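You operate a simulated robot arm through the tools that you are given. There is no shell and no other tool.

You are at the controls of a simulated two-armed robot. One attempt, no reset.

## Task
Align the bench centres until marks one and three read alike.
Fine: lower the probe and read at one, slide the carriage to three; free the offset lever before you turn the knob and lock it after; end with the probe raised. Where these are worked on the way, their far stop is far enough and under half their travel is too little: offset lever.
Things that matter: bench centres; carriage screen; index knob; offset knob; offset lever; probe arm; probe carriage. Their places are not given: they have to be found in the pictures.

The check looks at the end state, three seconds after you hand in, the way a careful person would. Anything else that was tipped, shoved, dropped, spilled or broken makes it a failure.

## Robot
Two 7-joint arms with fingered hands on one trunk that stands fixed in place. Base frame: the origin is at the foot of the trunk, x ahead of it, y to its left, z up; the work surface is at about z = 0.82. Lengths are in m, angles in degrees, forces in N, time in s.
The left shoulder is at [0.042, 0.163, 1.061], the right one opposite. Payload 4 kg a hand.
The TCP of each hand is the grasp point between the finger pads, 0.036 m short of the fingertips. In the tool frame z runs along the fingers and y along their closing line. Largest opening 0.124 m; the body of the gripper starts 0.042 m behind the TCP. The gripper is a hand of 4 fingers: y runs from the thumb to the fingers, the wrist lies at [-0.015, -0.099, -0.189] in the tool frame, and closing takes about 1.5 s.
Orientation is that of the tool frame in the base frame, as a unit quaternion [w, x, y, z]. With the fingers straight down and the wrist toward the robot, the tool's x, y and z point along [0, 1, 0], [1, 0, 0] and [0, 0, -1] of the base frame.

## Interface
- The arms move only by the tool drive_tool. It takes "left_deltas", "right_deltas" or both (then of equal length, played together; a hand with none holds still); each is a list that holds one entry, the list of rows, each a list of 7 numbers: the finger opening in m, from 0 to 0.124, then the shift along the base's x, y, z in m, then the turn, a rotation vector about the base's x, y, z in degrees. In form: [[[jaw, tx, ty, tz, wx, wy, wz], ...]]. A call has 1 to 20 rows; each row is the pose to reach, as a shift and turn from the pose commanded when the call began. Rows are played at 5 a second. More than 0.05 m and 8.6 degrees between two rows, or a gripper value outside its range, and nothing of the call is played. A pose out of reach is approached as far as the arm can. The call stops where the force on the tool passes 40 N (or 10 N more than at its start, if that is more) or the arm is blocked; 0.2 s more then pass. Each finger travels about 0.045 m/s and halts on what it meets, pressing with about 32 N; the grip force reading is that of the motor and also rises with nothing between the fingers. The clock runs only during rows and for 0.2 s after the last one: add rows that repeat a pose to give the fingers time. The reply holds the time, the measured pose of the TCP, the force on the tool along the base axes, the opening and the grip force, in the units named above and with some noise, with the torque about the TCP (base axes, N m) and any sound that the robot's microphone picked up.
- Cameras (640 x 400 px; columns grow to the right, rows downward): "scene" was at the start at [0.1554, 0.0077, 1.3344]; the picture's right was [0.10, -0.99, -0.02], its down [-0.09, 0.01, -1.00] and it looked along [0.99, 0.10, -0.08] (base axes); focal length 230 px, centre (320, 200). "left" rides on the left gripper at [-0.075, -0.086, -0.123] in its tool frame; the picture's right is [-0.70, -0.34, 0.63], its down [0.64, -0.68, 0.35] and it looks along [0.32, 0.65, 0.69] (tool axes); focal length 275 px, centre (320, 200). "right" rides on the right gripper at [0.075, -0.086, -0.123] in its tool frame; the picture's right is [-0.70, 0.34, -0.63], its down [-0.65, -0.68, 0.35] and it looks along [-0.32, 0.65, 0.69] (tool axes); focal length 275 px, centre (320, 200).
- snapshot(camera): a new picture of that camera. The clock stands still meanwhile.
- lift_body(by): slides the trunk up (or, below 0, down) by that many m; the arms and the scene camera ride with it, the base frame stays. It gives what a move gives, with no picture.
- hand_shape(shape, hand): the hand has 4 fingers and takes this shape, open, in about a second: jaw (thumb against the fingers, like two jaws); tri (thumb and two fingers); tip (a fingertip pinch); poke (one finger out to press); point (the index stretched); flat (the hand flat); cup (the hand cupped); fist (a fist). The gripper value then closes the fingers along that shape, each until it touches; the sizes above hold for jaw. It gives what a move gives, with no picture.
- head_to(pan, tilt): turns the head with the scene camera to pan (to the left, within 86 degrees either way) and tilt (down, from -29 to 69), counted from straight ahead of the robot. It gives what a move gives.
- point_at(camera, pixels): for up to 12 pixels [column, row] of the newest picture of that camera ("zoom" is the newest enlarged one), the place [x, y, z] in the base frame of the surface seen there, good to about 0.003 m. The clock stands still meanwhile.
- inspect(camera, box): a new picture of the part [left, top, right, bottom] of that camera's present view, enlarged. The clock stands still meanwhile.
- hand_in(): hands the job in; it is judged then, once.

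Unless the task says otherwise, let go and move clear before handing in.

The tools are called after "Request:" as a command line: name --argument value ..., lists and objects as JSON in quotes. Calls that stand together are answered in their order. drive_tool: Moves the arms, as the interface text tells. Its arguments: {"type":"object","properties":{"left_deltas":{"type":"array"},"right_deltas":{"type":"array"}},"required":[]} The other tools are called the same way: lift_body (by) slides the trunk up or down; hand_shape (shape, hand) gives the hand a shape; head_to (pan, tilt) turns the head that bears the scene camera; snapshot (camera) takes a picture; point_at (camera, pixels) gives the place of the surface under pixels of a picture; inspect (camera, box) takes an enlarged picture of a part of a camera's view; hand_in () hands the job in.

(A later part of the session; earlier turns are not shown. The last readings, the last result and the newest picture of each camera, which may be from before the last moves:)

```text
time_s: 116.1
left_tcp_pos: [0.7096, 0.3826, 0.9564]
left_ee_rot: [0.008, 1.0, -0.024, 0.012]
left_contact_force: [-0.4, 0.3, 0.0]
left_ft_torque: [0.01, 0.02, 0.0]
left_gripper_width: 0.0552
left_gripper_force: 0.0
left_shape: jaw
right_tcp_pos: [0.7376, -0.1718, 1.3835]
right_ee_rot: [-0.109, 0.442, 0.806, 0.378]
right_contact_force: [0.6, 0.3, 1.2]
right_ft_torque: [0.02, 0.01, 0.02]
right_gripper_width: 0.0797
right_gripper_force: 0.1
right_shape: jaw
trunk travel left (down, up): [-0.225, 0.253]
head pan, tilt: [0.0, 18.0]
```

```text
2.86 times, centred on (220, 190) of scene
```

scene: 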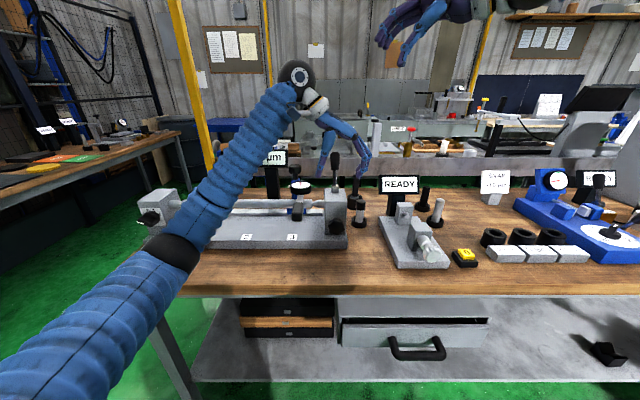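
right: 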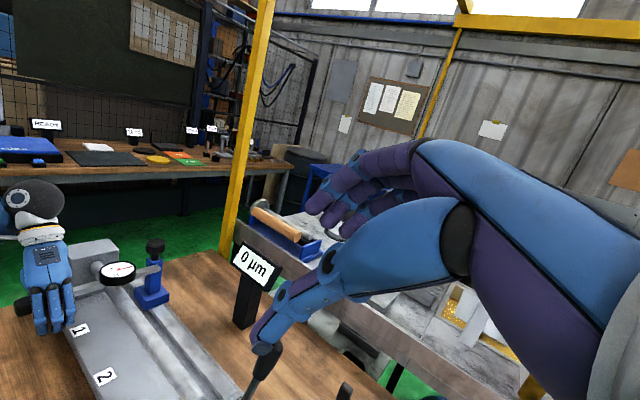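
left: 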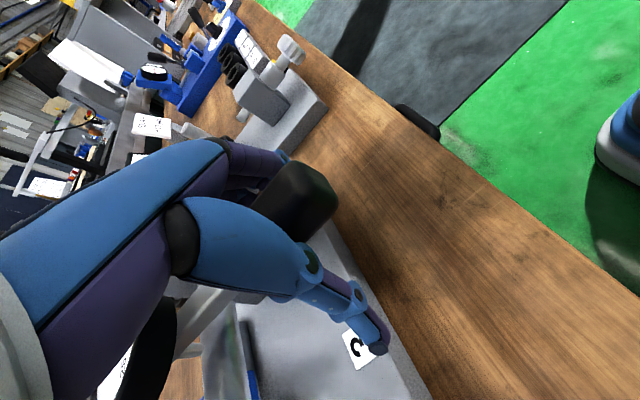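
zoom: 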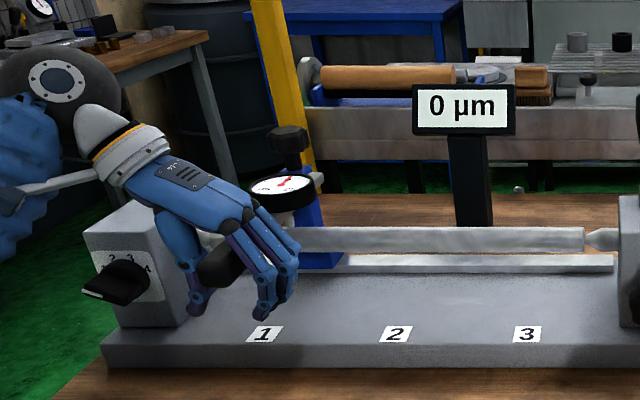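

Screen reads 0 µm at mark 1. I enlarge the dial for the fine value.

Request:
inspect --camera "right" --box '[85, 240, 165, 300]'

Request:
inspect --camera "scene" --box '[190, 155, 230, 185]'

```text
6.67 times, centred on (125, 270) of right
```

zoom: 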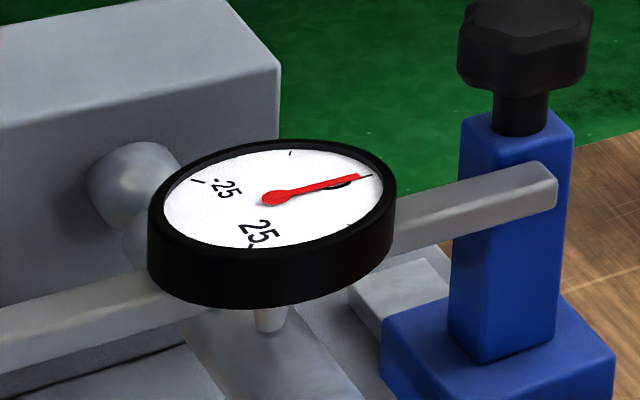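

```text
13.33 times, centred on (210, 170) of scene
```

zoom: 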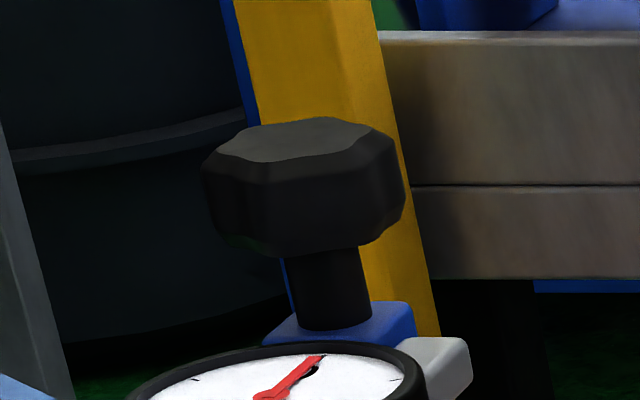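

At mark 1 the needle is almost exactly on the 0 tick, so one reads 0 and three read about −2 by dial, both "0 µm" on screen. I slide the carriage back to mark 3 to confirm.

Request:
drive_tool --left_deltas '[[[0.055, 0, -0.02, 0, 0, 0, 0], [0.055, 0, -0.04, 0, 0, 0, 0], [0.055, 0, -0.06, 0, 0, 0, 0], [0.055, 0, -0.08, 0, 0, 0, 0], [0.055, 0, -0.1, 0, 0, 0, 0], [0.055, 0, -0.12, 0, 0, 0, 0], [0.055, 0, -0.14, 0, 0, 0, 0], [0.055, 0, -0.16, 0, 0, 0, 0], [0.055, 0, -0.18, 0, 0, 0, 0], [0.055, 0, -0.2, 0, 0, 0, 0], [0.055, 0, -0.22, 0, 0, 0, 0], [0.055, 0, -0.235, 0, 0, 0, 0], [0.055, 0, -0.25, 0, 0, 0, 0], [0.055, 0, -0.265, 0, 0, 0, 0], [0.055, 0, -0.275, 0, 0, 0, 0], [0.055, 0, -0.283, 0, 0, 0, 0], [0.055, 0, -0.29, 0, 0, 0, 0], [0.055, 0, -0.294, 0, 0, 0, 0], [0.055, 0, -0.294, 0, 0, 0, 0]]]'

Request:
snapshot --camera "left"

Request:
inspect --camera "right" --box '[130, 240, 290, 400]'

Request:
point_at --camera "left" --pixels '[[175, 333], [182, 333], [190, 300], [200, 300], [240, 380], [290, 175], [310, 190], [300, 205]]'

```text
time_s: 120.1
left_tcp_pos: [0.7109, 0.0872, 0.9565]
left_ee_rot: [0.007, 1.0, -0.023, 0.012]
left_contact_force: [-0.1, 2.3, -1.1]
left_ft_torque: [-0.05, 0.0, -0.03]
left_gripper_width: 0.0565
left_gripper_force: 0.1
left_shape: jaw
right_tcp_pos: [0.7386, -0.1702, 1.3845]
right_ee_rot: [-0.108, 0.441, 0.806, 0.378]
right_contact_force: [-0.2, -0.5, -0.1]
right_ft_torque: [-0.02, -0.01, -0.02]
right_gripper_width: 0.0798
right_gripper_force: 0.0
right_shape: jaw
trunk travel left (down, up): [-0.225, 0.253]
head pan, tilt: [0.0, 18.0]
```

```text
taken
```

left: 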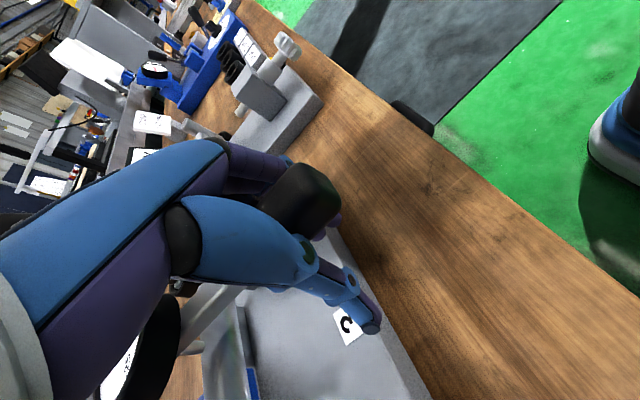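

```text
2.50 times, centred on (210, 320) of right
```

zoom: 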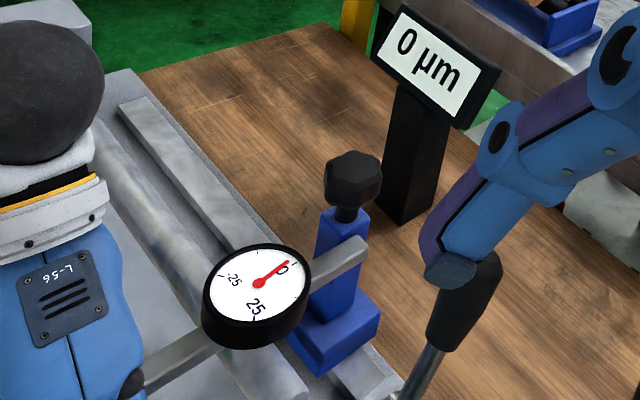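

```text
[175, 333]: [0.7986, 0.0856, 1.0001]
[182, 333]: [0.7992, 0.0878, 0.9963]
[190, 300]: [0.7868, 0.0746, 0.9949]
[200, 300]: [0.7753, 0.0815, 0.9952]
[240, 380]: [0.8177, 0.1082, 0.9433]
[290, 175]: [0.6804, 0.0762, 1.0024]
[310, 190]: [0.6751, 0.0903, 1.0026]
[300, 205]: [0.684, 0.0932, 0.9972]
```

The carriage is at mark 3 (handle y≈0.085) and the screen reads 0 µm. I enlarge the dial.

Request:
inspect --camera "right" --box '[150, 300, 230, 380]'

```text
5.00 times, centred on (190, 340) of right
```

zoom: 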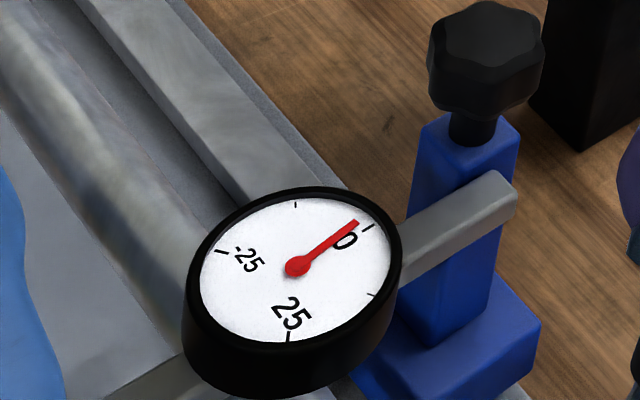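

The dial at mark 3 shows about −2 µm versus about 0 at mark 1, so I refine with a small extra turn. I lift off the handle and return to the knob with the same pitched approach.

Request:
drive_tool --left_deltas '[[[0.075, 0, 0.0, 0, 0, 0, 0], [0.085, 0, 0.0, 0.03, 0, 0, 0], [0.09, 0, 0.0, 0.07, 0, 0, 0], [0.09, 0, 0.0, 0.11, 0, 0, 0], [0.09, 0, 0.0, 0.15, 0, 0, 0], [0.09, 0.0, -0.03, 0.16, 0, -3, 0], [0.09, 0.01, -0.065, 0.16, 0, -6, 0], [0.09, 0.02, -0.1, 0.16, 0, -9, 0], [0.09, 0.028, -0.134, 0.16, 0, -12, 0], [0.09, 0.028, -0.134, 0.13, 0, -12, 0], [0.09, 0.028, -0.134, 0.1, 0, -12, 0], [0.09, 0.028, -0.134, 0.07, 0, -12, 0], [0.09, 0.03, -0.134, 0.04, 0, -12, 0], [0.09, 0.03, -0.134, 0.01, 0, -12, 0], [0.09, 0.03, -0.134, -0.01, 0, -12, 0], [0.09, 0.032, -0.134, -0.03, 0, -12, 0], [0.09, 0.034, -0.134, -0.042, 0, -12, 0], [0.09, 0.038, -0.134, -0.042, 0, -12, 0], [0.09, 0.038, -0.134, -0.042, 0, -12, 0]]]'

Request:
inspect --camera "left" --box '[200, 160, 460, 400]'

Request:
inspect --camera "scene" --box '[230, 120, 410, 260]'

```text
time_s: 124.1
left_tcp_pos: [0.7488, -0.0469, 0.9149]
left_ee_rot: [0.005, 0.993, -0.026, 0.117]
left_contact_force: [1.9, 0.5, 0.7]
left_ft_torque: [-0.02, 0.03, 0.02]
left_gripper_width: 0.0898
left_gripper_force: 0.0
left_shape: jaw
right_tcp_pos: [0.7375, -0.171, 1.3832]
right_ee_rot: [-0.109, 0.442, 0.806, 0.378]
right_contact_force: [0.1, 0.0, 0.0]
right_ft_torque: [0.01, 0.04, 0.04]
right_gripper_width: 0.0802
right_gripper_force: 0.1
right_shape: jaw
trunk travel left (down, up): [-0.225, 0.253]
head pan, tilt: [0.0, 18.0]
```

```text
1.67 times, centred on (330, 280) of left
```

zoom: 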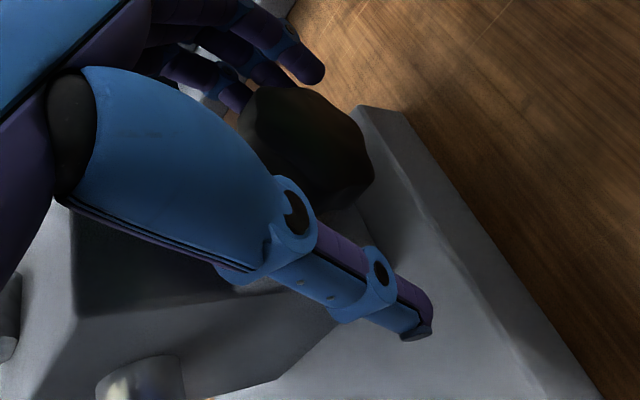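

```text
2.86 times, centred on (320, 190) of scene
```

zoom: 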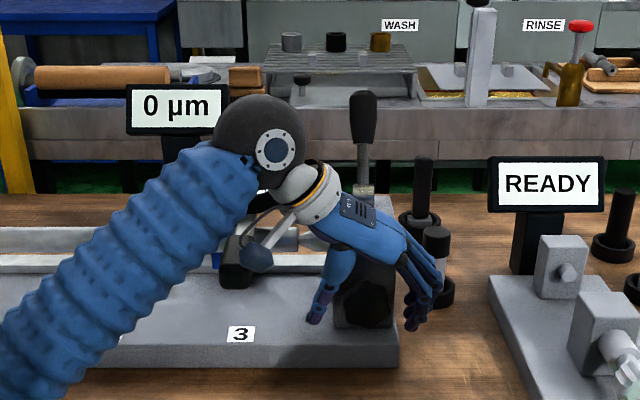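

The hand is around the knob as before, no contact. I grip it.

Request:
drive_tool --left_deltas '[[[0.075, 0, 0.002, 0.001, 0, 0, 0], [0.065, 0, 0.004, 0.001, 0, 0, 0], [0.055, 0, 0.004, 0.001, 0, 0, 0], [0.045, 0, 0.005, 0.001, 0, 0, 0], [0.038, 0, 0.005, 0.001, 0, 0, 0], [0.032, 0, 0.005, 0.001, 0, 0, 0], [0.032, 0, 0.005, 0.001, 0, 0, 0], [0.032, 0, 0.005, 0.001, 0, 0, 0]]]'

Request:
inspect --camera "right" --box '[150, 300, 230, 380]'

```text
time_s: 125.9
left_tcp_pos: [0.7494, -0.0399, 0.9164]
left_ee_rot: [0.004, 0.993, -0.023, 0.118]
left_contact_force: [-3.5, 20.2, -5.8]
left_ft_torque: [0.15, 0.08, -0.26]
left_gripper_width: 0.0642
left_gripper_force: 31.6
left_shape: jaw
right_tcp_pos: [0.7391, -0.17, 1.3835]
right_ee_rot: [-0.109, 0.442, 0.807, 0.378]
right_contact_force: [0.9, -0.7, -0.6]
right_ft_torque: [0.03, 0.03, 0.02]
right_gripper_width: 0.0799
right_gripper_force: 0.0
right_shape: jaw
trunk travel left (down, up): [-0.225, 0.253]
head pan, tilt: [0.0, 18.0]
```

```text
5.00 times, centred on (190, 340) of right
```

zoom: 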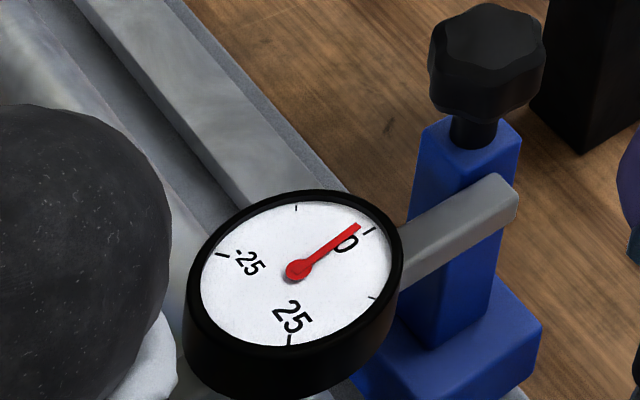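

Gripped, reading unchanged. I roll +10°.

Request:
drive_tool --left_deltas '[[[0.032, 0, 0, 0, 3, 0, 0], [0.032, 0, 0, 0, 6, 0, 0], [0.032, 0, 0, 0, 9, 0, 0], [0.032, 0, 0, 0, 11, 0, 0], [0.032, 0, 0, 0, 11, 0, 0]]]'

Request:
inspect --camera "right" --box '[150, 300, 230, 380]'

```text
time_s: 127.1
left_tcp_pos: [0.7487, -0.0413, 0.9169]
left_ee_rot: [-0.091, 0.989, -0.035, 0.115]
left_contact_force: [-0.4, 14.0, 4.3]
left_ft_torque: [-0.2, -0.15, -0.29]
left_gripper_width: 0.0644
left_gripper_force: 32.3
left_shape: jaw
right_tcp_pos: [0.7381, -0.17, 1.3835]
right_ee_rot: [-0.109, 0.442, 0.806, 0.378]
right_contact_force: [-0.2, 0.4, 0.6]
right_ft_torque: [0.0, 0.0, 0.0]
right_gripper_width: 0.0799
right_gripper_force: 0.0
right_shape: jaw
trunk travel left (down, up): [-0.225, 0.253]
head pan, tilt: [0.0, 18.0]
```

```text
5.00 times, centred on (190, 340) of right
```

zoom: 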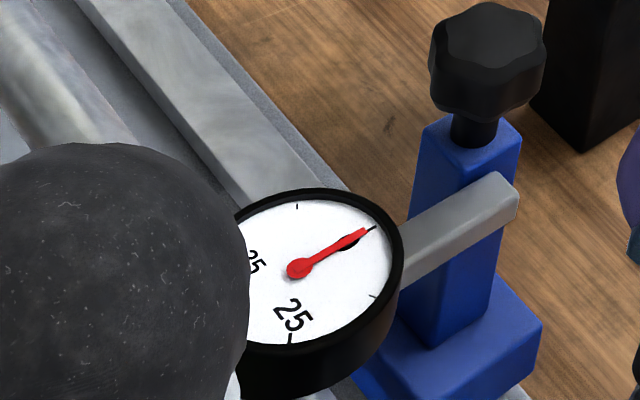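

The needle now points at the 0 tick. I release, unroll and lift the hand.

Request:
drive_tool --left_deltas '[[[0.07, 0, 0.0, 0.0, 0, 0, 0], [0.08, 0, 0.0, 0.0, 0, 0, 0], [0.09, 0, 0.0, 0.0, 0, 0, 0], [0.092, 0, -0.002, 0.0, 0, 0, 0], [0.092, 0, -0.004, 0.0, -6, 0, 0], [0.092, 0, -0.006, 0.0, -11, 0, 0], [0.092, -0.004, -0.006, 0.02, -11, 0, 0], [0.092, -0.006, -0.006, 0.05, -11, 0, 0], [0.092, -0.008, -0.006, 0.09, -11, 4, 0], [0.092, -0.01, -0.006, 0.13, -11, 8, 0], [0.092, -0.02, -0.006, 0.17, -11, 12, 0], [0.092, -0.03, -0.006, 0.21, -11, 12, 0]]]'

Request:
inspect --camera "scene" --box '[230, 120, 410, 260]'

Request:
inspect --camera "scene" --box '[270, 170, 330, 210]'

Request:
snapshot --camera "right"

```text
time_s: 129.7
left_tcp_pos: [0.7203, -0.0481, 1.13]
left_ee_rot: [0.008, 0.999, -0.034, 0.013]
left_contact_force: [-0.4, -0.1, -0.1]
left_ft_torque: [0.01, 0.02, -0.01]
left_gripper_width: 0.0916
left_gripper_force: 0.1
left_shape: jaw
right_tcp_pos: [0.7365, -0.1714, 1.3842]
right_ee_rot: [-0.108, 0.442, 0.807, 0.378]
right_contact_force: [-0.4, -0.6, -0.3]
right_ft_torque: [0.01, 0.01, 0.0]
right_gripper_width: 0.0799
right_gripper_force: 0.0
right_shape: jaw
trunk travel left (down, up): [-0.225, 0.253]
head pan, tilt: [0.0, 18.0]
```

```text
2.86 times, centred on (320, 190) of scene
```

zoom: 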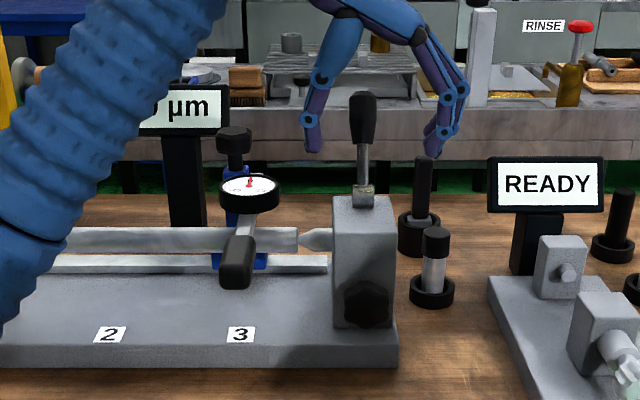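

```text
10.00 times, centred on (300, 190) of scene
```

zoom: 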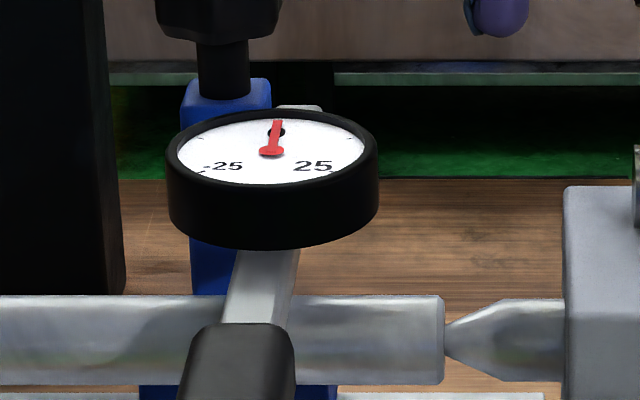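

```text
taken
```

right: 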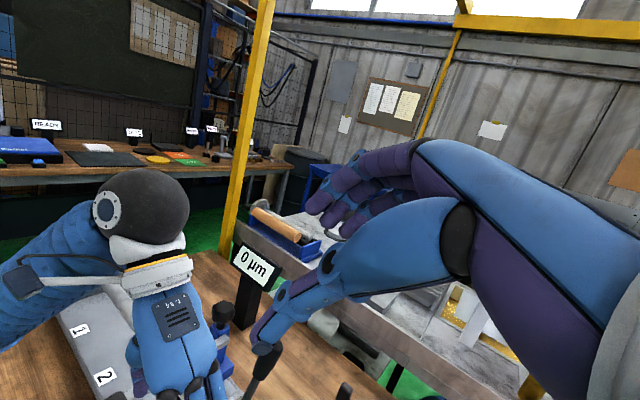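

Screen reads 0 µm with the needle on 0. Next is locking the lever with the left hand in the straddling orientation; first I move the right hand farther aside.

Request:
drive_tool --right_deltas '[[[0.08, 0, -0.03, 0, 0, 0, 0], [0.08, 0, -0.06, 0, 0, 0, 0], [0.08, 0, -0.09, 0, 0, 0, 0], [0.08, 0, -0.12, 0, 0, 0, 0], [0.08, 0, -0.15, 0, 0, 0, 0], [0.08, 0, -0.18, 0, 0, 0, 0], [0.08, 0, -0.21, 0, 0, 0, 0], [0.08, 0, -0.24, 0, 0, 0, 0], [0.08, 0, -0.24, 0, 0, 0, 0]]]'

Request:
snapshot --camera "scene"

```text
time_s: 131.7
left_tcp_pos: [0.7194, -0.047, 1.1277]
left_ee_rot: [0.009, 0.999, -0.033, 0.013]
left_contact_force: [-0.5, 0.1, 0.6]
left_ft_torque: [0.0, -0.03, -0.04]
left_gripper_width: 0.0919
left_gripper_force: 0.1
left_shape: jaw
right_tcp_pos: [0.7361, -0.3255, 1.431]
right_ee_rot: [-0.113, 0.396, 0.799, 0.438]
right_contact_force: [-0.2, 0.5, 0.1]
right_ft_torque: [-0.02, 0.0, 0.02]
right_gripper_width: 0.08
right_gripper_force: 0.1
right_shape: jaw
right hand out of reach, approached as far as the arm can: row 1, 2, 3, 4, 5, 6, 7, 8, 9
trunk travel left (down, up): [-0.225, 0.253]
head pan, tilt: [0.0, 18.0]
```

```text
taken
```

scene: 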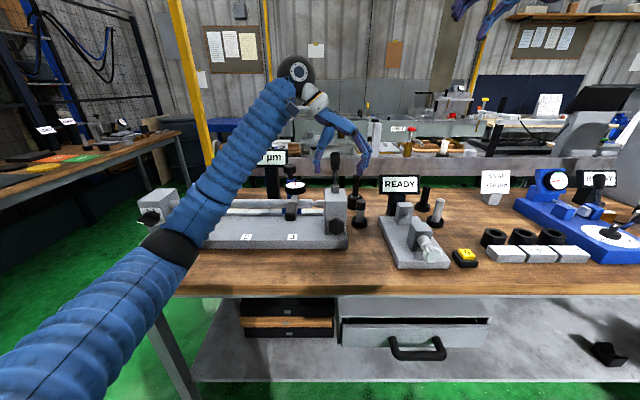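

The right hand is well clear. I raise the left hand and yaw it back by 92° so its fingers can straddle the lever in x.

Request:
drive_tool --left_deltas '[[[0.1, 0, 0, 0.03, 0, 0, 0], [0.1, 0, 0, 0.06, 0, 0, 4], [0.1, 0, 0, 0.09, 0, 0, 12], [0.1, 0, 0, 0.11, 0, 0, 20], [0.1, 0, 0, 0.11, 0, 0, 28], [0.1, 0, 0, 0.11, 0, 0, 36], [0.1, 0.01, 0, 0.11, 0, 0, 44], [0.1, 0.02, 0, 0.11, 0, 0, 52], [0.1, 0.03, 0, 0.11, 0, 0, 60], [0.1, 0.04, 0, 0.11, 0, 0, 68], [0.1, 0.05, 0, 0.11, 0, 0, 76], [0.1, 0.06, 0, 0.11, 0, 0, 84], [0.1, 0.07, 0, 0.11, 0, 0, 92], [0.1, 0.08, 0, 0.11, 0, 0, 92], [0.1, 0.08, 0, 0.11, 0, 0, 92]]]'

Request:
snapshot --camera "scene"

Request:
snapshot --camera "left"

```text
time_s: 134.9
left_tcp_pos: [0.8, -0.0483, 1.2383]
left_ee_rot: [-0.003, 0.719, 0.695, 0.016]
left_contact_force: [-0.9, -0.8, -0.1]
left_ft_torque: [0.01, 0.03, -0.02]
left_gripper_width: 0.0995
left_gripper_force: 0.0
left_shape: jaw
right_tcp_pos: [0.7361, -0.3266, 1.4314]
right_ee_rot: [-0.113, 0.397, 0.799, 0.438]
right_contact_force: [-0.6, 0.1, 0.8]
right_ft_torque: [0.0, 0.0, -0.01]
right_gripper_width: 0.08
right_gripper_force: 0.0
right_shape: jaw
trunk travel left (down, up): [-0.225, 0.253]
head pan, tilt: [0.0, 18.0]
```

```text
taken
```

scene: 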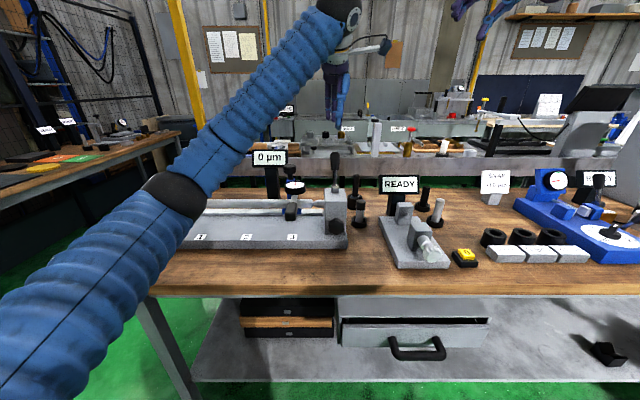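

```text
taken
```

left: 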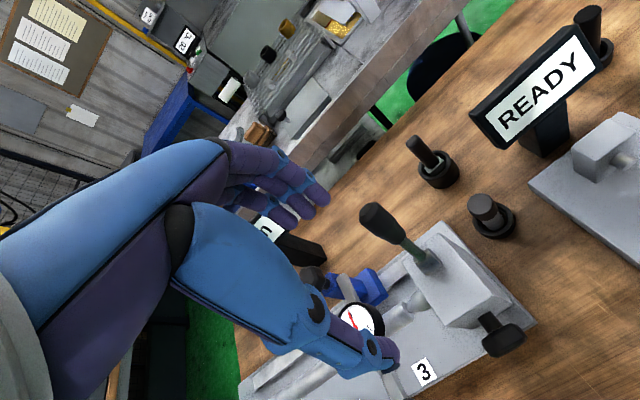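

The screen reads 0 µm. I measure the lever from this view (left cam (375,220) top, (428,258) foot).

Request:
point_at --camera "left" --pixels '[[372, 212], [385, 225], [395, 235], [408, 246], [425, 262], [370, 222], [380, 215]]'

```text
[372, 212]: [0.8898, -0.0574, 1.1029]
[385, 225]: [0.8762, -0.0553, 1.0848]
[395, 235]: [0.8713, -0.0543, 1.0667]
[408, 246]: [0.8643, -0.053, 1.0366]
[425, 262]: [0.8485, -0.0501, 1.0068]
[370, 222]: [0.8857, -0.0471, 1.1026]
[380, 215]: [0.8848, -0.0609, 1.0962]
```

The lever's grip is at about [0.885,-0.054,1.09]. I descend to straddle it.

Request:
drive_tool --left_deltas '[[[0.1, 0.03, -0.002, 0, 0, 0, 0], [0.1, 0.06, -0.004, 0, 0, 0, 0], [0.1, 0.085, -0.005, 0, 0, 0, 0], [0.1, 0.085, -0.005, -0.03, 0, 0, 0], [0.1, 0.085, -0.005, -0.06, 0, 0, 0], [0.1, 0.085, -0.005, -0.09, 0, 0, 0], [0.1, 0.085, -0.005, -0.12, 0, 0, 0], [0.1, 0.085, -0.005, -0.145, 0, 0, 0], [0.1, 0.085, -0.005, -0.145, 0, 0, 0]]]'

Request:
snapshot --camera "left"

Request:
inspect --camera "scene" --box '[230, 100, 410, 260]'

```text
time_s: 136.9
left_tcp_pos: [0.8847, -0.0513, 1.092]
left_ee_rot: [-0.003, 0.719, 0.695, 0.015]
left_contact_force: [-0.3, 0.2, 0.6]
left_ft_torque: [-0.01, 0.01, -0.02]
left_gripper_width: 0.0997
left_gripper_force: 0.0
left_shape: jaw
right_tcp_pos: [0.7362, -0.3273, 1.4317]
right_ee_rot: [-0.113, 0.396, 0.799, 0.438]
right_contact_force: [0.3, -0.4, 0.3]
right_ft_torque: [-0.02, 0.01, 0.0]
right_gripper_width: 0.08
right_gripper_force: 0.1
right_shape: jaw
trunk travel left (down, up): [-0.225, 0.253]
head pan, tilt: [0.0, 18.0]
```

```text
taken
```

left: 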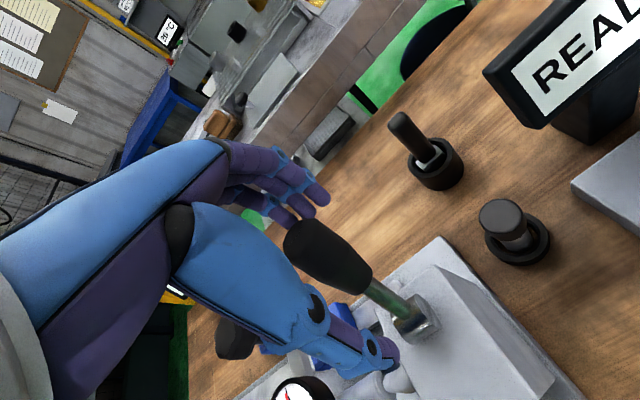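

```text
2.50 times, centred on (320, 180) of scene
```

zoom: 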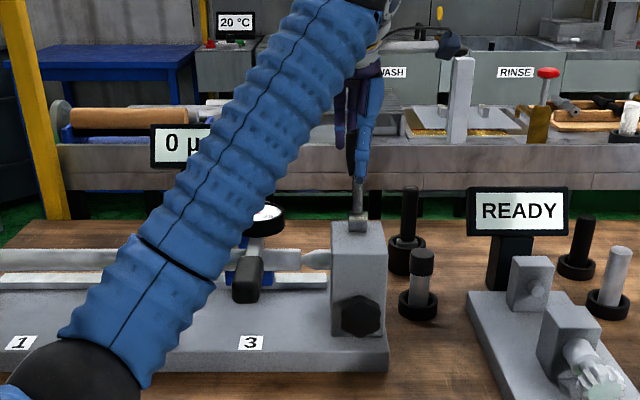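

The lever is between thumb and fingers. I pull it back toward the robot to lock it.

Request:
drive_tool --left_deltas '[[[0.085, 0, 0, 0, 0, 0, 0], [0.07, -0.005, 0, 0, 0, 0, 0], [0.07, -0.015, 0, 0.002, 0, 0, 0], [0.07, -0.027, 0, 0.004, 0, 0, 0], [0.07, -0.039, 0, 0.006, 0, 0, 0], [0.07, -0.051, 0, 0.006, 0, 0, 0], [0.07, -0.063, 0, 0.005, 0, 0, 0], [0.07, -0.073, 0, 0.003, 0, 0, 0], [0.07, -0.083, 0, 0.001, 0, 0, 0], [0.07, -0.092, 0, -0.002, 0, 0, 0], [0.07, -0.1, 0, -0.004, 0, 0, 0], [0.07, -0.108, 0, -0.006, 0, 0, 0], [0.07, -0.115, 0, -0.008, 0, 0, 0], [0.07, -0.122, 0, -0.01, 0, 0, 0]]]'

Request:
snapshot --camera "left"

Request:
inspect --camera "scene" --box '[230, 100, 410, 260]'

```text
time_s: 139.8
left_tcp_pos: [0.7686, -0.0529, 1.0845]
left_ee_rot: [0.001, 0.717, 0.697, 0.017]
left_contact_force: [25.2, -3.0, 19.1]
left_ft_torque: [-0.08, -1.89, -0.17]
left_gripper_width: 0.0907
left_gripper_force: 0.1
left_shape: jaw
right_tcp_pos: [0.7362, -0.3277, 1.4283]
right_ee_rot: [-0.113, 0.397, 0.798, 0.438]
right_contact_force: [0.3, -0.7, 0.7]
right_ft_torque: [0.02, 0.01, -0.02]
right_gripper_width: 0.0802
right_gripper_force: 0.1
right_shape: jaw
trunk travel left (down, up): [-0.225, 0.253]
head pan, tilt: [0.0, 18.0]
stopped in row 14 (left hand): the force on the tool passed its limit at 43 N (the readings are from after the stop); the commanded pose is now the measured one
```

```text
taken
```

left: 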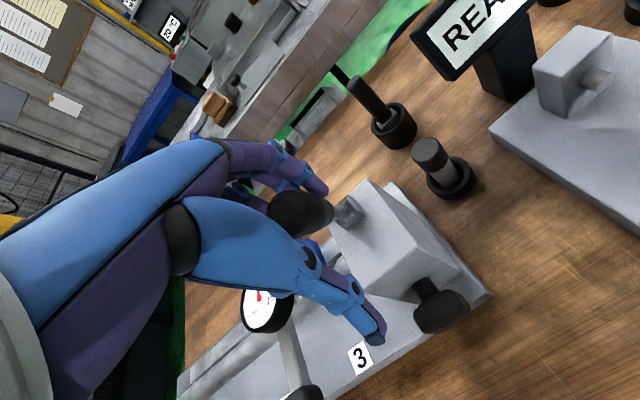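

```text
2.50 times, centred on (320, 180) of scene
```

zoom: 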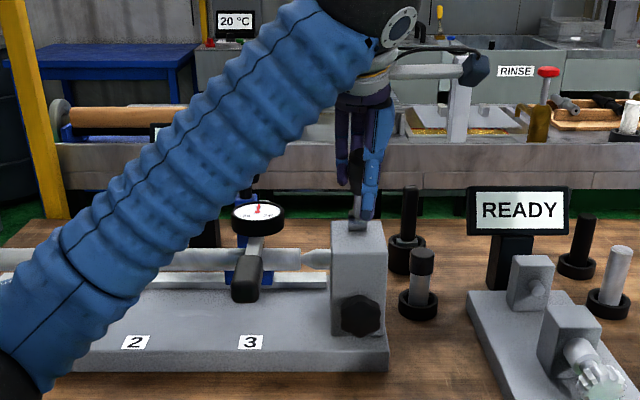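

The lever hit the robot-side stop (43 N): locked. I release and lift straight off, then check the lever and the reading.

Request:
drive_tool --left_deltas '[[[0.1, 0.01, 0, 0.002, 0, 0, 0], [0.11, 0.02, 0, 0.004, 0, 0, 0], [0.11, 0.02, 0, 0.01, 0, 0, 0], [0.11, 0.02, 0, 0.04, 0, 0, 0], [0.11, 0.02, 0, 0.08, 0, 0, 0], [0.11, 0.02, 0, 0.12, 0, 0, 0], [0.11, 0.0, 0.02, 0.15, 0, 0, 0], [0.11, -0.03, 0.05, 0.15, 0, 0, 0], [0.11, -0.06, 0.08, 0.15, 0, 0, 0], [0.11, -0.08, 0.12, 0.15, 0, 0, 0], [0.11, -0.08, 0.16, 0.15, 0, 0, 0], [0.11, -0.08, 0.2, 0.15, 0, 0, 0], [0.11, -0.08, 0.24, 0.15, 0, 0, 0], [0.11, -0.08, 0.28, 0.15, 0, 0, 0], [0.11, -0.08, 0.32, 0.15, 0, 0, 0]]]'

Request:
snapshot --camera "scene"

Request:
inspect --camera "scene" --box '[230, 120, 410, 260]'

Request:
inspect --camera "scene" --box '[270, 150, 350, 230]'

```text
time_s: 143.0
left_tcp_pos: [0.6849, 0.2685, 1.2359]
left_ee_rot: [-0.001, 0.718, 0.696, 0.016]
left_contact_force: [-0.7, -0.1, 0.6]
left_ft_torque: [-0.01, -0.01, 0.01]
left_gripper_width: 0.1101
left_gripper_force: 0.1
left_shape: jaw
right_tcp_pos: [0.7348, -0.3243, 1.4323]
right_ee_rot: [-0.112, 0.397, 0.799, 0.438]
right_contact_force: [0.8, 0.0, -0.5]
right_ft_torque: [0.01, 0.03, -0.03]
right_gripper_width: 0.0799
right_gripper_force: 0.1
right_shape: jaw
trunk travel left (down, up): [-0.225, 0.253]
head pan, tilt: [0.0, 18.0]
```

```text
taken
```

scene: 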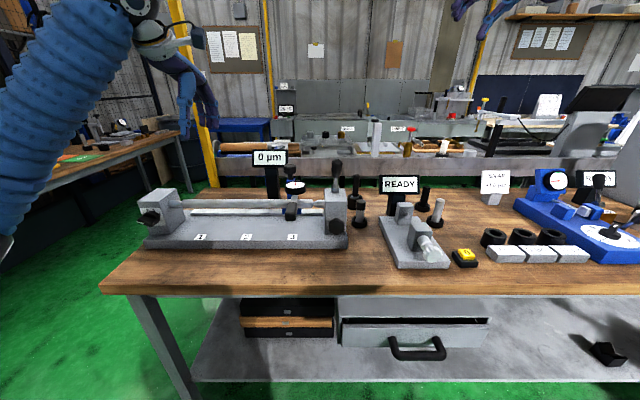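

```text
2.86 times, centred on (320, 190) of scene
```

zoom: 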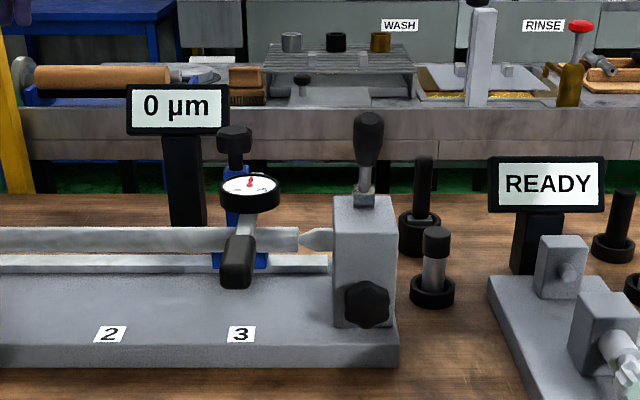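

```text
5.00 times, centred on (310, 190) of scene
```

zoom: 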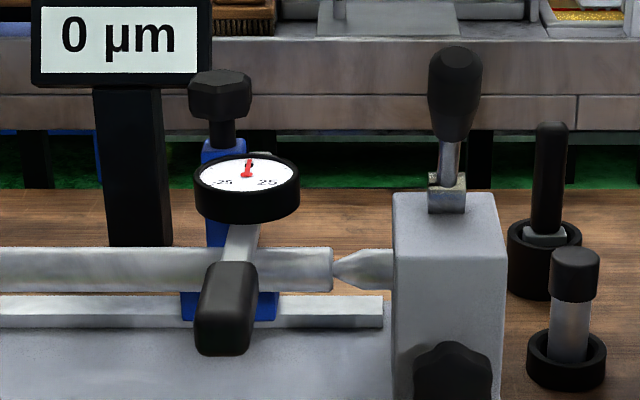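

Lever locked and the reading is still 0 µm with the needle on zero. Now to raise the probe: I yaw the left hand and locate the handle.

Request:
point_at --camera "zoom" --pixels '[[205, 300], [225, 300], [248, 300], [225, 335], [250, 335], [200, 335], [240, 240]]'

Request:
drive_tool --left_deltas '[[[0.11, 0.002, -0.012, 0, 0, 0, -8], [0.11, 0.004, -0.024, 0, 0, 0, -16], [0.11, 0.006, -0.036, 0, 0, 0, -24], [0.11, 0.008, -0.048, 0, 0, 0, -32], [0.11, 0.01, -0.06, 0, 0, 0, -40], [0.11, 0.012, -0.075, 0, 0, 0, -48], [0.11, 0.014, -0.09, 0, 0, 0, -56], [0.11, 0.016, -0.105, 0, 0, 0, -64], [0.11, 0.018, -0.12, -0.01, 0, 0, -72], [0.11, 0.02, -0.135, -0.02, 0, 0, -80], [0.11, 0.022, -0.15, -0.03, 0, 0, -88], [0.1, 0.024, -0.165, -0.05, 0, 0, -90], [0.1, 0.025, -0.183, -0.08, 0, 0, -90], [0.1, 0.025, -0.183, -0.11, 0, 0, -90], [0.1, 0.025, -0.183, -0.11, 0, 0, -90]]]'

Request:
snapshot --camera "left"

Request:
inspect --camera "scene" --box '[230, 120, 410, 260]'

```text
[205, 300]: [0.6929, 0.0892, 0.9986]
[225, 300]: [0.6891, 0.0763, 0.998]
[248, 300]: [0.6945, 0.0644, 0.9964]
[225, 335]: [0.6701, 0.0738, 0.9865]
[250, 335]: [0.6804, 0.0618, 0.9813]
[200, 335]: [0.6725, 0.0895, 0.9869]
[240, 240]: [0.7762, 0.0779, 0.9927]
```

```text
time_s: 146.2
left_tcp_pos: [0.7112, 0.0837, 1.1252]
left_ee_rot: [0.01, 1.0, -0.015, 0.012]
left_contact_force: [-0.4, -0.4, 0.3]
left_ft_torque: [0.03, 0.04, -0.02]
left_gripper_width: 0.1002
left_gripper_force: 0.1
left_shape: jaw
right_tcp_pos: [0.7349, -0.3269, 1.4318]
right_ee_rot: [-0.113, 0.396, 0.799, 0.438]
right_contact_force: [-0.1, 0.3, -1.0]
right_ft_torque: [-0.01, 0.02, 0.0]
right_gripper_width: 0.0799
right_gripper_force: 0.1
right_shape: jaw
trunk travel left (down, up): [-0.225, 0.253]
head pan, tilt: [0.0, 18.0]
```

```text
taken
```

left: 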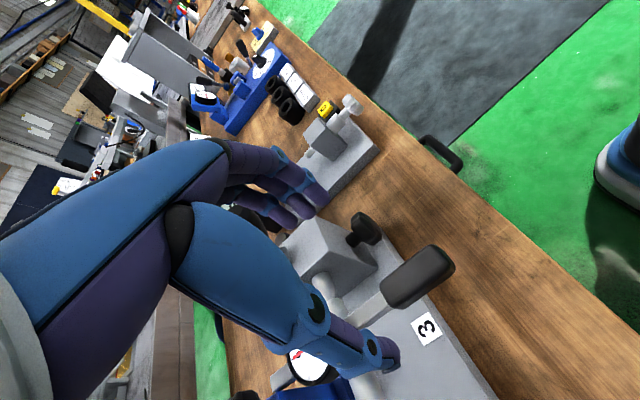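

```text
2.86 times, centred on (320, 190) of scene
```

zoom: 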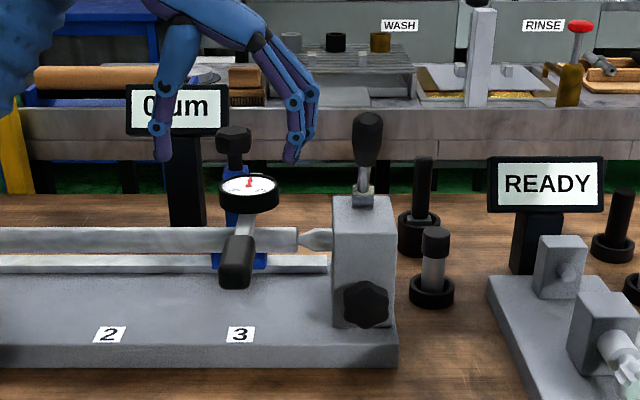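

The handle centre is y≈0.077, and the hand is above it. I descend to straddle it.

Request:
drive_tool --left_deltas '[[[0.1, 0, 0, -0.03, 0, 0, 0], [0.095, 0, 0, -0.06, 0, 0, 0], [0.09, 0, 0, -0.09, 0, 0, 0], [0.09, 0, 0, -0.12, 0, 0, 0], [0.09, 0, 0, -0.148, 0, 0, 0], [0.09, 0, 0, -0.148, 0, 0, 0]]]'

Request:
drive_tool --left_deltas '[[[0.075, 0, 0, 0, 0, 0, 0], [0.065, 0, 0, 0, 0, 0, 0], [0.055, 0, 0, 0, 0, 0, 0], [0.045, 0, 0, 0, 0, 0, 0], [0.035, 0, 0, 0, 0, 0, 0], [0.025, 0, 0, 0, 0, 0, 0], [0.02, 0, 0, 0, 0, 0, 0], [0.02, 0, 0, 0, 0, 0, 0]]]'

Request:
inspect --camera "left" --box '[180, 120, 440, 360]'

Request:
inspect --camera "scene" --box '[230, 120, 410, 260]'

```text
time_s: 147.6
left_tcp_pos: [0.7101, 0.085, 0.9767]
left_ee_rot: [0.011, 1.0, -0.015, 0.013]
left_contact_force: [0.5, 0.4, -1.1]
left_ft_torque: [0.02, 0.0, 0.03]
left_gripper_width: 0.0904
left_gripper_force: 0.0
left_shape: jaw
right_tcp_pos: [0.7353, -0.3266, 1.43]
right_ee_rot: [-0.113, 0.397, 0.799, 0.438]
right_contact_force: [-1.2, 0.3, -0.2]
right_ft_torque: [-0.01, 0.02, -0.05]
right_gripper_width: 0.08
right_gripper_force: 0.0
right_shape: jaw
trunk travel left (down, up): [-0.225, 0.253]
head pan, tilt: [0.0, 18.0]
```

```text
time_s: 149.4
left_tcp_pos: [0.7103, 0.0848, 0.9766]
left_ee_rot: [0.01, 1.0, -0.015, 0.012]
left_contact_force: [-0.8, 3.1, -3.0]
left_ft_torque: [0.07, -0.02, -0.1]
left_gripper_width: 0.0154
left_gripper_force: 23.8
left_shape: jaw
right_tcp_pos: [0.7348, -0.3264, 1.4302]
right_ee_rot: [-0.113, 0.397, 0.799, 0.438]
right_contact_force: [0.0, 0.9, 0.3]
right_ft_torque: [0.02, 0.02, -0.03]
right_gripper_width: 0.0799
right_gripper_force: 0.0
right_shape: jaw
trunk travel left (down, up): [-0.225, 0.253]
head pan, tilt: [0.0, 18.0]
```

```text
1.67 times, centred on (310, 240) of left
```

zoom: 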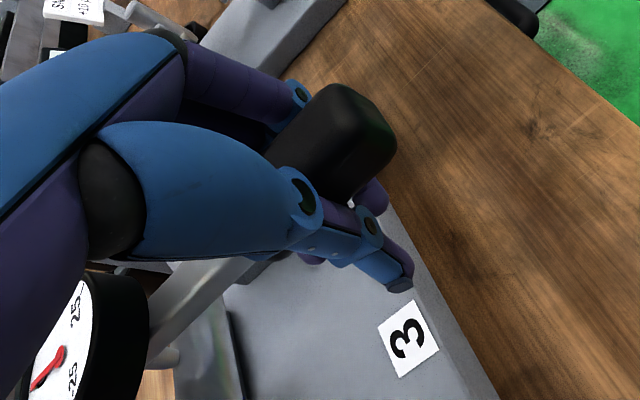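

```text
2.86 times, centred on (320, 190) of scene
```

zoom: 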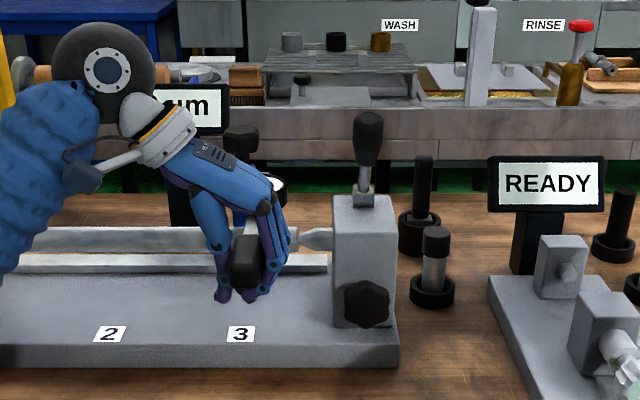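

The fingers hook around and under the handle. I lift it along its arc, rotating the hand with it.

Request:
drive_tool --left_deltas '[[[0.02, 0.0005, 0, 0.0136, 0, 4, 0], [0.02, 0.002, 0, 0.027, 0, 8, 0], [0.02, 0.0043, 0, 0.0405, 0, 12, 0], [0.02, 0.0076, 0, 0.0537, 0, 16, 0], [0.02, 0.0118, 0, 0.0667, 0, 20, 0], [0.02, 0.0169, 0, 0.0793, 0, 24, 0], [0.02, 0.0228, 0, 0.0915, 0, 28, 0], [0.02, 0.0261, 0, 0.0975, 0, 30, 0], [0.02, 0.0296, 0, 0.1033, 0, 32, 0]]]'

Request:
inspect --camera "left" --box '[140, 120, 440, 400]'

Request:
inspect --camera "scene" --box '[230, 120, 410, 260]'

```text
time_s: 151.3
left_tcp_pos: [0.7331, 0.0834, 1.075]
left_ee_rot: [0.012, 0.969, -0.015, -0.246]
left_contact_force: [-34.2, -0.8, -2.8]
left_ft_torque: [-0.06, -0.07, -0.81]
left_gripper_width: 0.0154
left_gripper_force: 31.4
left_shape: jaw
right_tcp_pos: [0.7329, -0.3259, 1.4323]
right_ee_rot: [-0.113, 0.395, 0.799, 0.439]
right_contact_force: [0.4, 0.0, -0.2]
right_ft_torque: [-0.03, 0.0, -0.01]
right_gripper_width: 0.0801
right_gripper_force: 0.1
right_shape: jaw
trunk travel left (down, up): [-0.225, 0.253]
head pan, tilt: [0.0, 18.0]
stopped in row 9 (left hand): the force on the tool passed its limit at 45 N (the readings are from after the stop); the commanded pose is now the measured one
```

```text
1.43 times, centred on (290, 260) of left
```

zoom: 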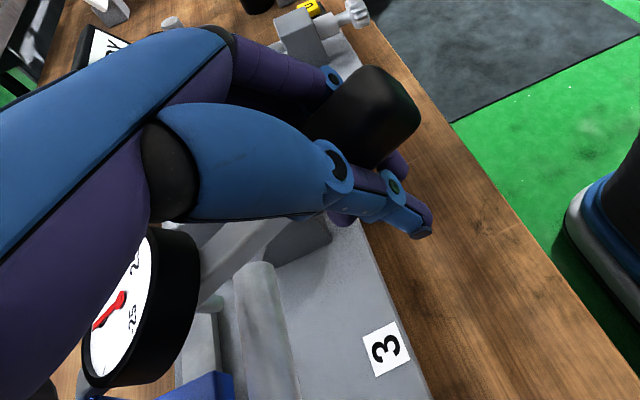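

```text
2.86 times, centred on (320, 190) of scene
```

zoom: 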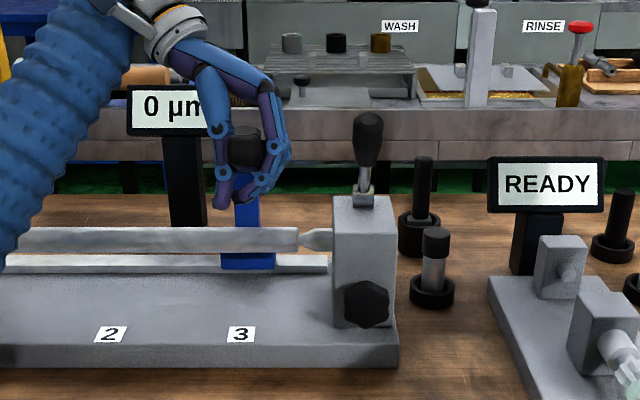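

The probe arm is up by about 28°; the hand presses in −x (likely against the dial). I measure the handle height against its original.

Request:
point_at --camera "zoom" --pixels '[[250, 150]]'

Request:
snapshot --camera "left"

Request:
point_at --camera "left" --pixels '[[340, 200], [350, 190], [330, 185], [360, 200], [320, 210], [370, 195], [355, 180]]'

```text
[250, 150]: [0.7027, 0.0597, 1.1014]
```

```text
taken
```

left: 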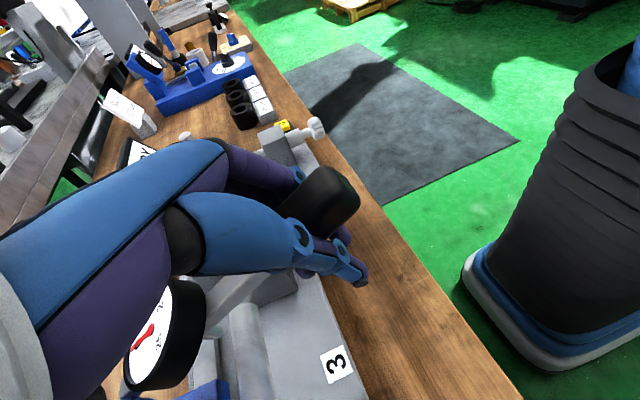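

```text
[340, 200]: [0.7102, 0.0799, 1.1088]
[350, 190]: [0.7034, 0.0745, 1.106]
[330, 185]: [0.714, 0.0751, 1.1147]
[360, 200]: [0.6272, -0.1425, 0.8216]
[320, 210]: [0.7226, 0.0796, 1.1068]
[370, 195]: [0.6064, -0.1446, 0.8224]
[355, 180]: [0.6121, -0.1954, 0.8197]
```

The handle tip is at z≈1.106–1.115, the same as originally raised, i.e. at its stop. I open the fingers and watch that it stays up.

Request:
drive_tool --left_deltas '[[[0.02, -0.003, 0, 0.0, 0, 0, 0], [0.04, -0.004, 0, 0.0, 0, 0, 0], [0.06, -0.004, 0, 0.0, 0, 0, 0], [0.08, -0.004, 0, 0.0, 0, 0, 0], [0.1, -0.004, 0, 0.0, 0, 0, 0], [0.11, -0.004, 0, 0.0, 0, 0, 0], [0.11, -0.004, 0, 0.0, 0, 0, 0], [0.11, -0.004, 0, 0.0, 0, 0, 0]]]'

Request:
snapshot --camera "left"

Request:
inspect --camera "scene" --box '[230, 120, 410, 260]'

```text
time_s: 153.1
left_tcp_pos: [0.7317, 0.0843, 1.0724]
left_ee_rot: [0.013, 0.969, -0.013, -0.247]
left_contact_force: [0.9, -0.2, -1.1]
left_ft_torque: [0.03, -0.02, -0.02]
left_gripper_width: 0.1099
left_gripper_force: 0.0
left_shape: jaw
right_tcp_pos: [0.7343, -0.326, 1.43]
right_ee_rot: [-0.113, 0.396, 0.799, 0.438]
right_contact_force: [0.6, -0.8, 0.5]
right_ft_torque: [0.0, 0.02, -0.01]
right_gripper_width: 0.0802
right_gripper_force: 0.0
right_shape: jaw
trunk travel left (down, up): [-0.225, 0.253]
head pan, tilt: [0.0, 18.0]
```

```text
taken
```

left: 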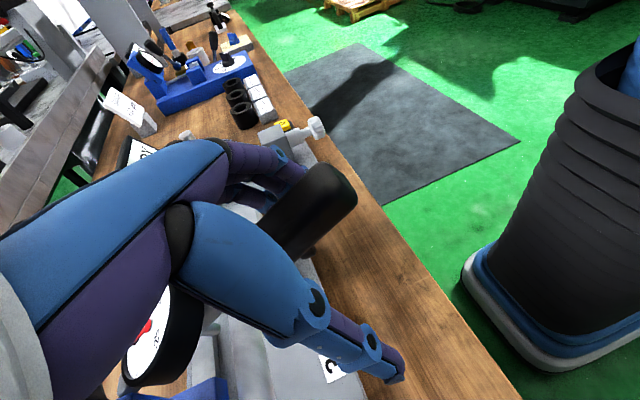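

```text
2.86 times, centred on (320, 190) of scene
```

zoom: 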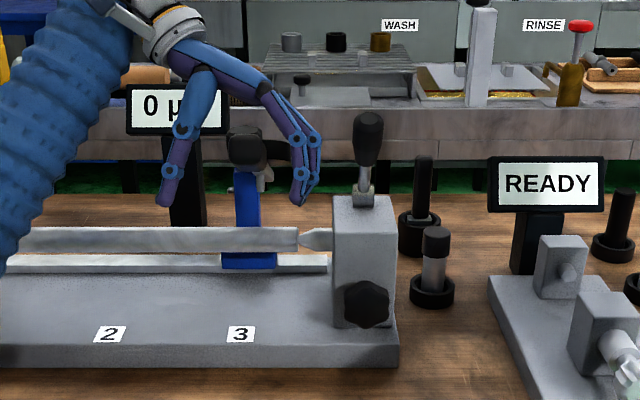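

The handle stays up. I lift the left hand straight up and away to the left.

Request:
drive_tool --left_deltas '[[[0.11, 0, 0, 0.03, 0, 0, 0], [0.11, 0, 0, 0.06, 0, -4, 0], [0.11, 0, 0, 0.1, 0, -10, 0], [0.11, 0, 0, 0.14, 0, -16, 0], [0.11, -0.01, 0, 0.18, 0, -22, 0], [0.11, -0.02, 0, 0.2, 0, -28, 0], [0.11, -0.03, 0.04, 0.2, 0, -28, 0], [0.11, -0.04, 0.08, 0.2, 0, -28, 0], [0.11, -0.04, 0.12, 0.2, 0, -28, 0], [0.11, -0.04, 0.16, 0.2, 0, -28, 0], [0.11, -0.04, 0.2, 0.2, 0, -28, 0], [0.11, -0.04, 0.24, 0.2, 0, -28, 0], [0.11, -0.04, 0.28, 0.2, 0, -28, 0], [0.11, -0.04, 0.32, 0.2, 0, -28, 0], [0.11, -0.04, 0.36, 0.2, 0, -28, 0]]]'

Request:
snapshot --camera "scene"

Request:
inspect --camera "scene" --box '[130, 130, 370, 270]'

Request:
inspect --camera "scene" --box '[260, 140, 360, 260]'

```text
time_s: 156.3
left_tcp_pos: [0.6891, 0.4461, 1.2699]
left_ee_rot: [0.01, 1.0, -0.017, -0.005]
left_contact_force: [0.1, 0.0, 0.1]
left_ft_torque: [-0.01, 0.0, -0.01]
left_gripper_width: 0.1099
left_gripper_force: 0.1
left_shape: jaw
right_tcp_pos: [0.7354, -0.3249, 1.4326]
right_ee_rot: [-0.112, 0.397, 0.799, 0.438]
right_contact_force: [-0.5, -0.4, -0.8]
right_ft_torque: [0.0, 0.01, 0.01]
right_gripper_width: 0.0798
right_gripper_force: 0.2
right_shape: jaw
trunk travel left (down, up): [-0.225, 0.253]
head pan, tilt: [0.0, 18.0]
```

```text
taken
```

scene: 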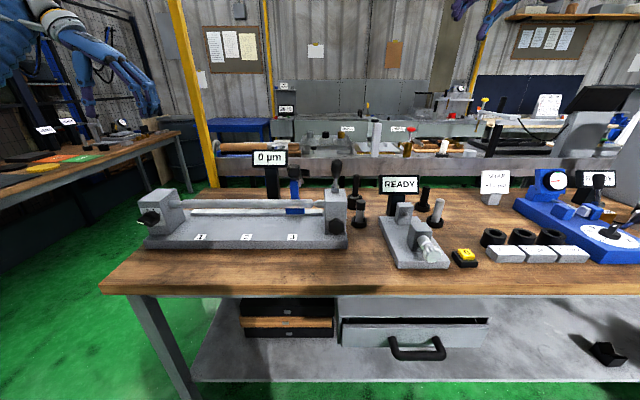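

```text
2.67 times, centred on (250, 200) of scene
```

zoom: 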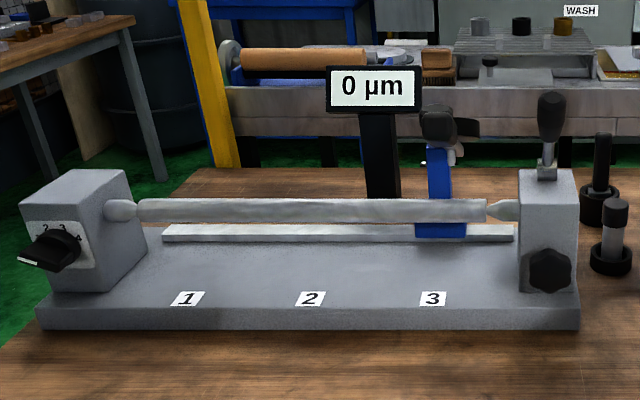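

```text
3.33 times, centred on (310, 200) of scene
```

zoom: 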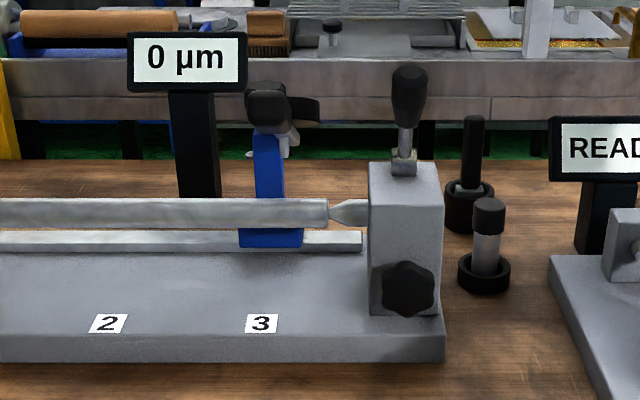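

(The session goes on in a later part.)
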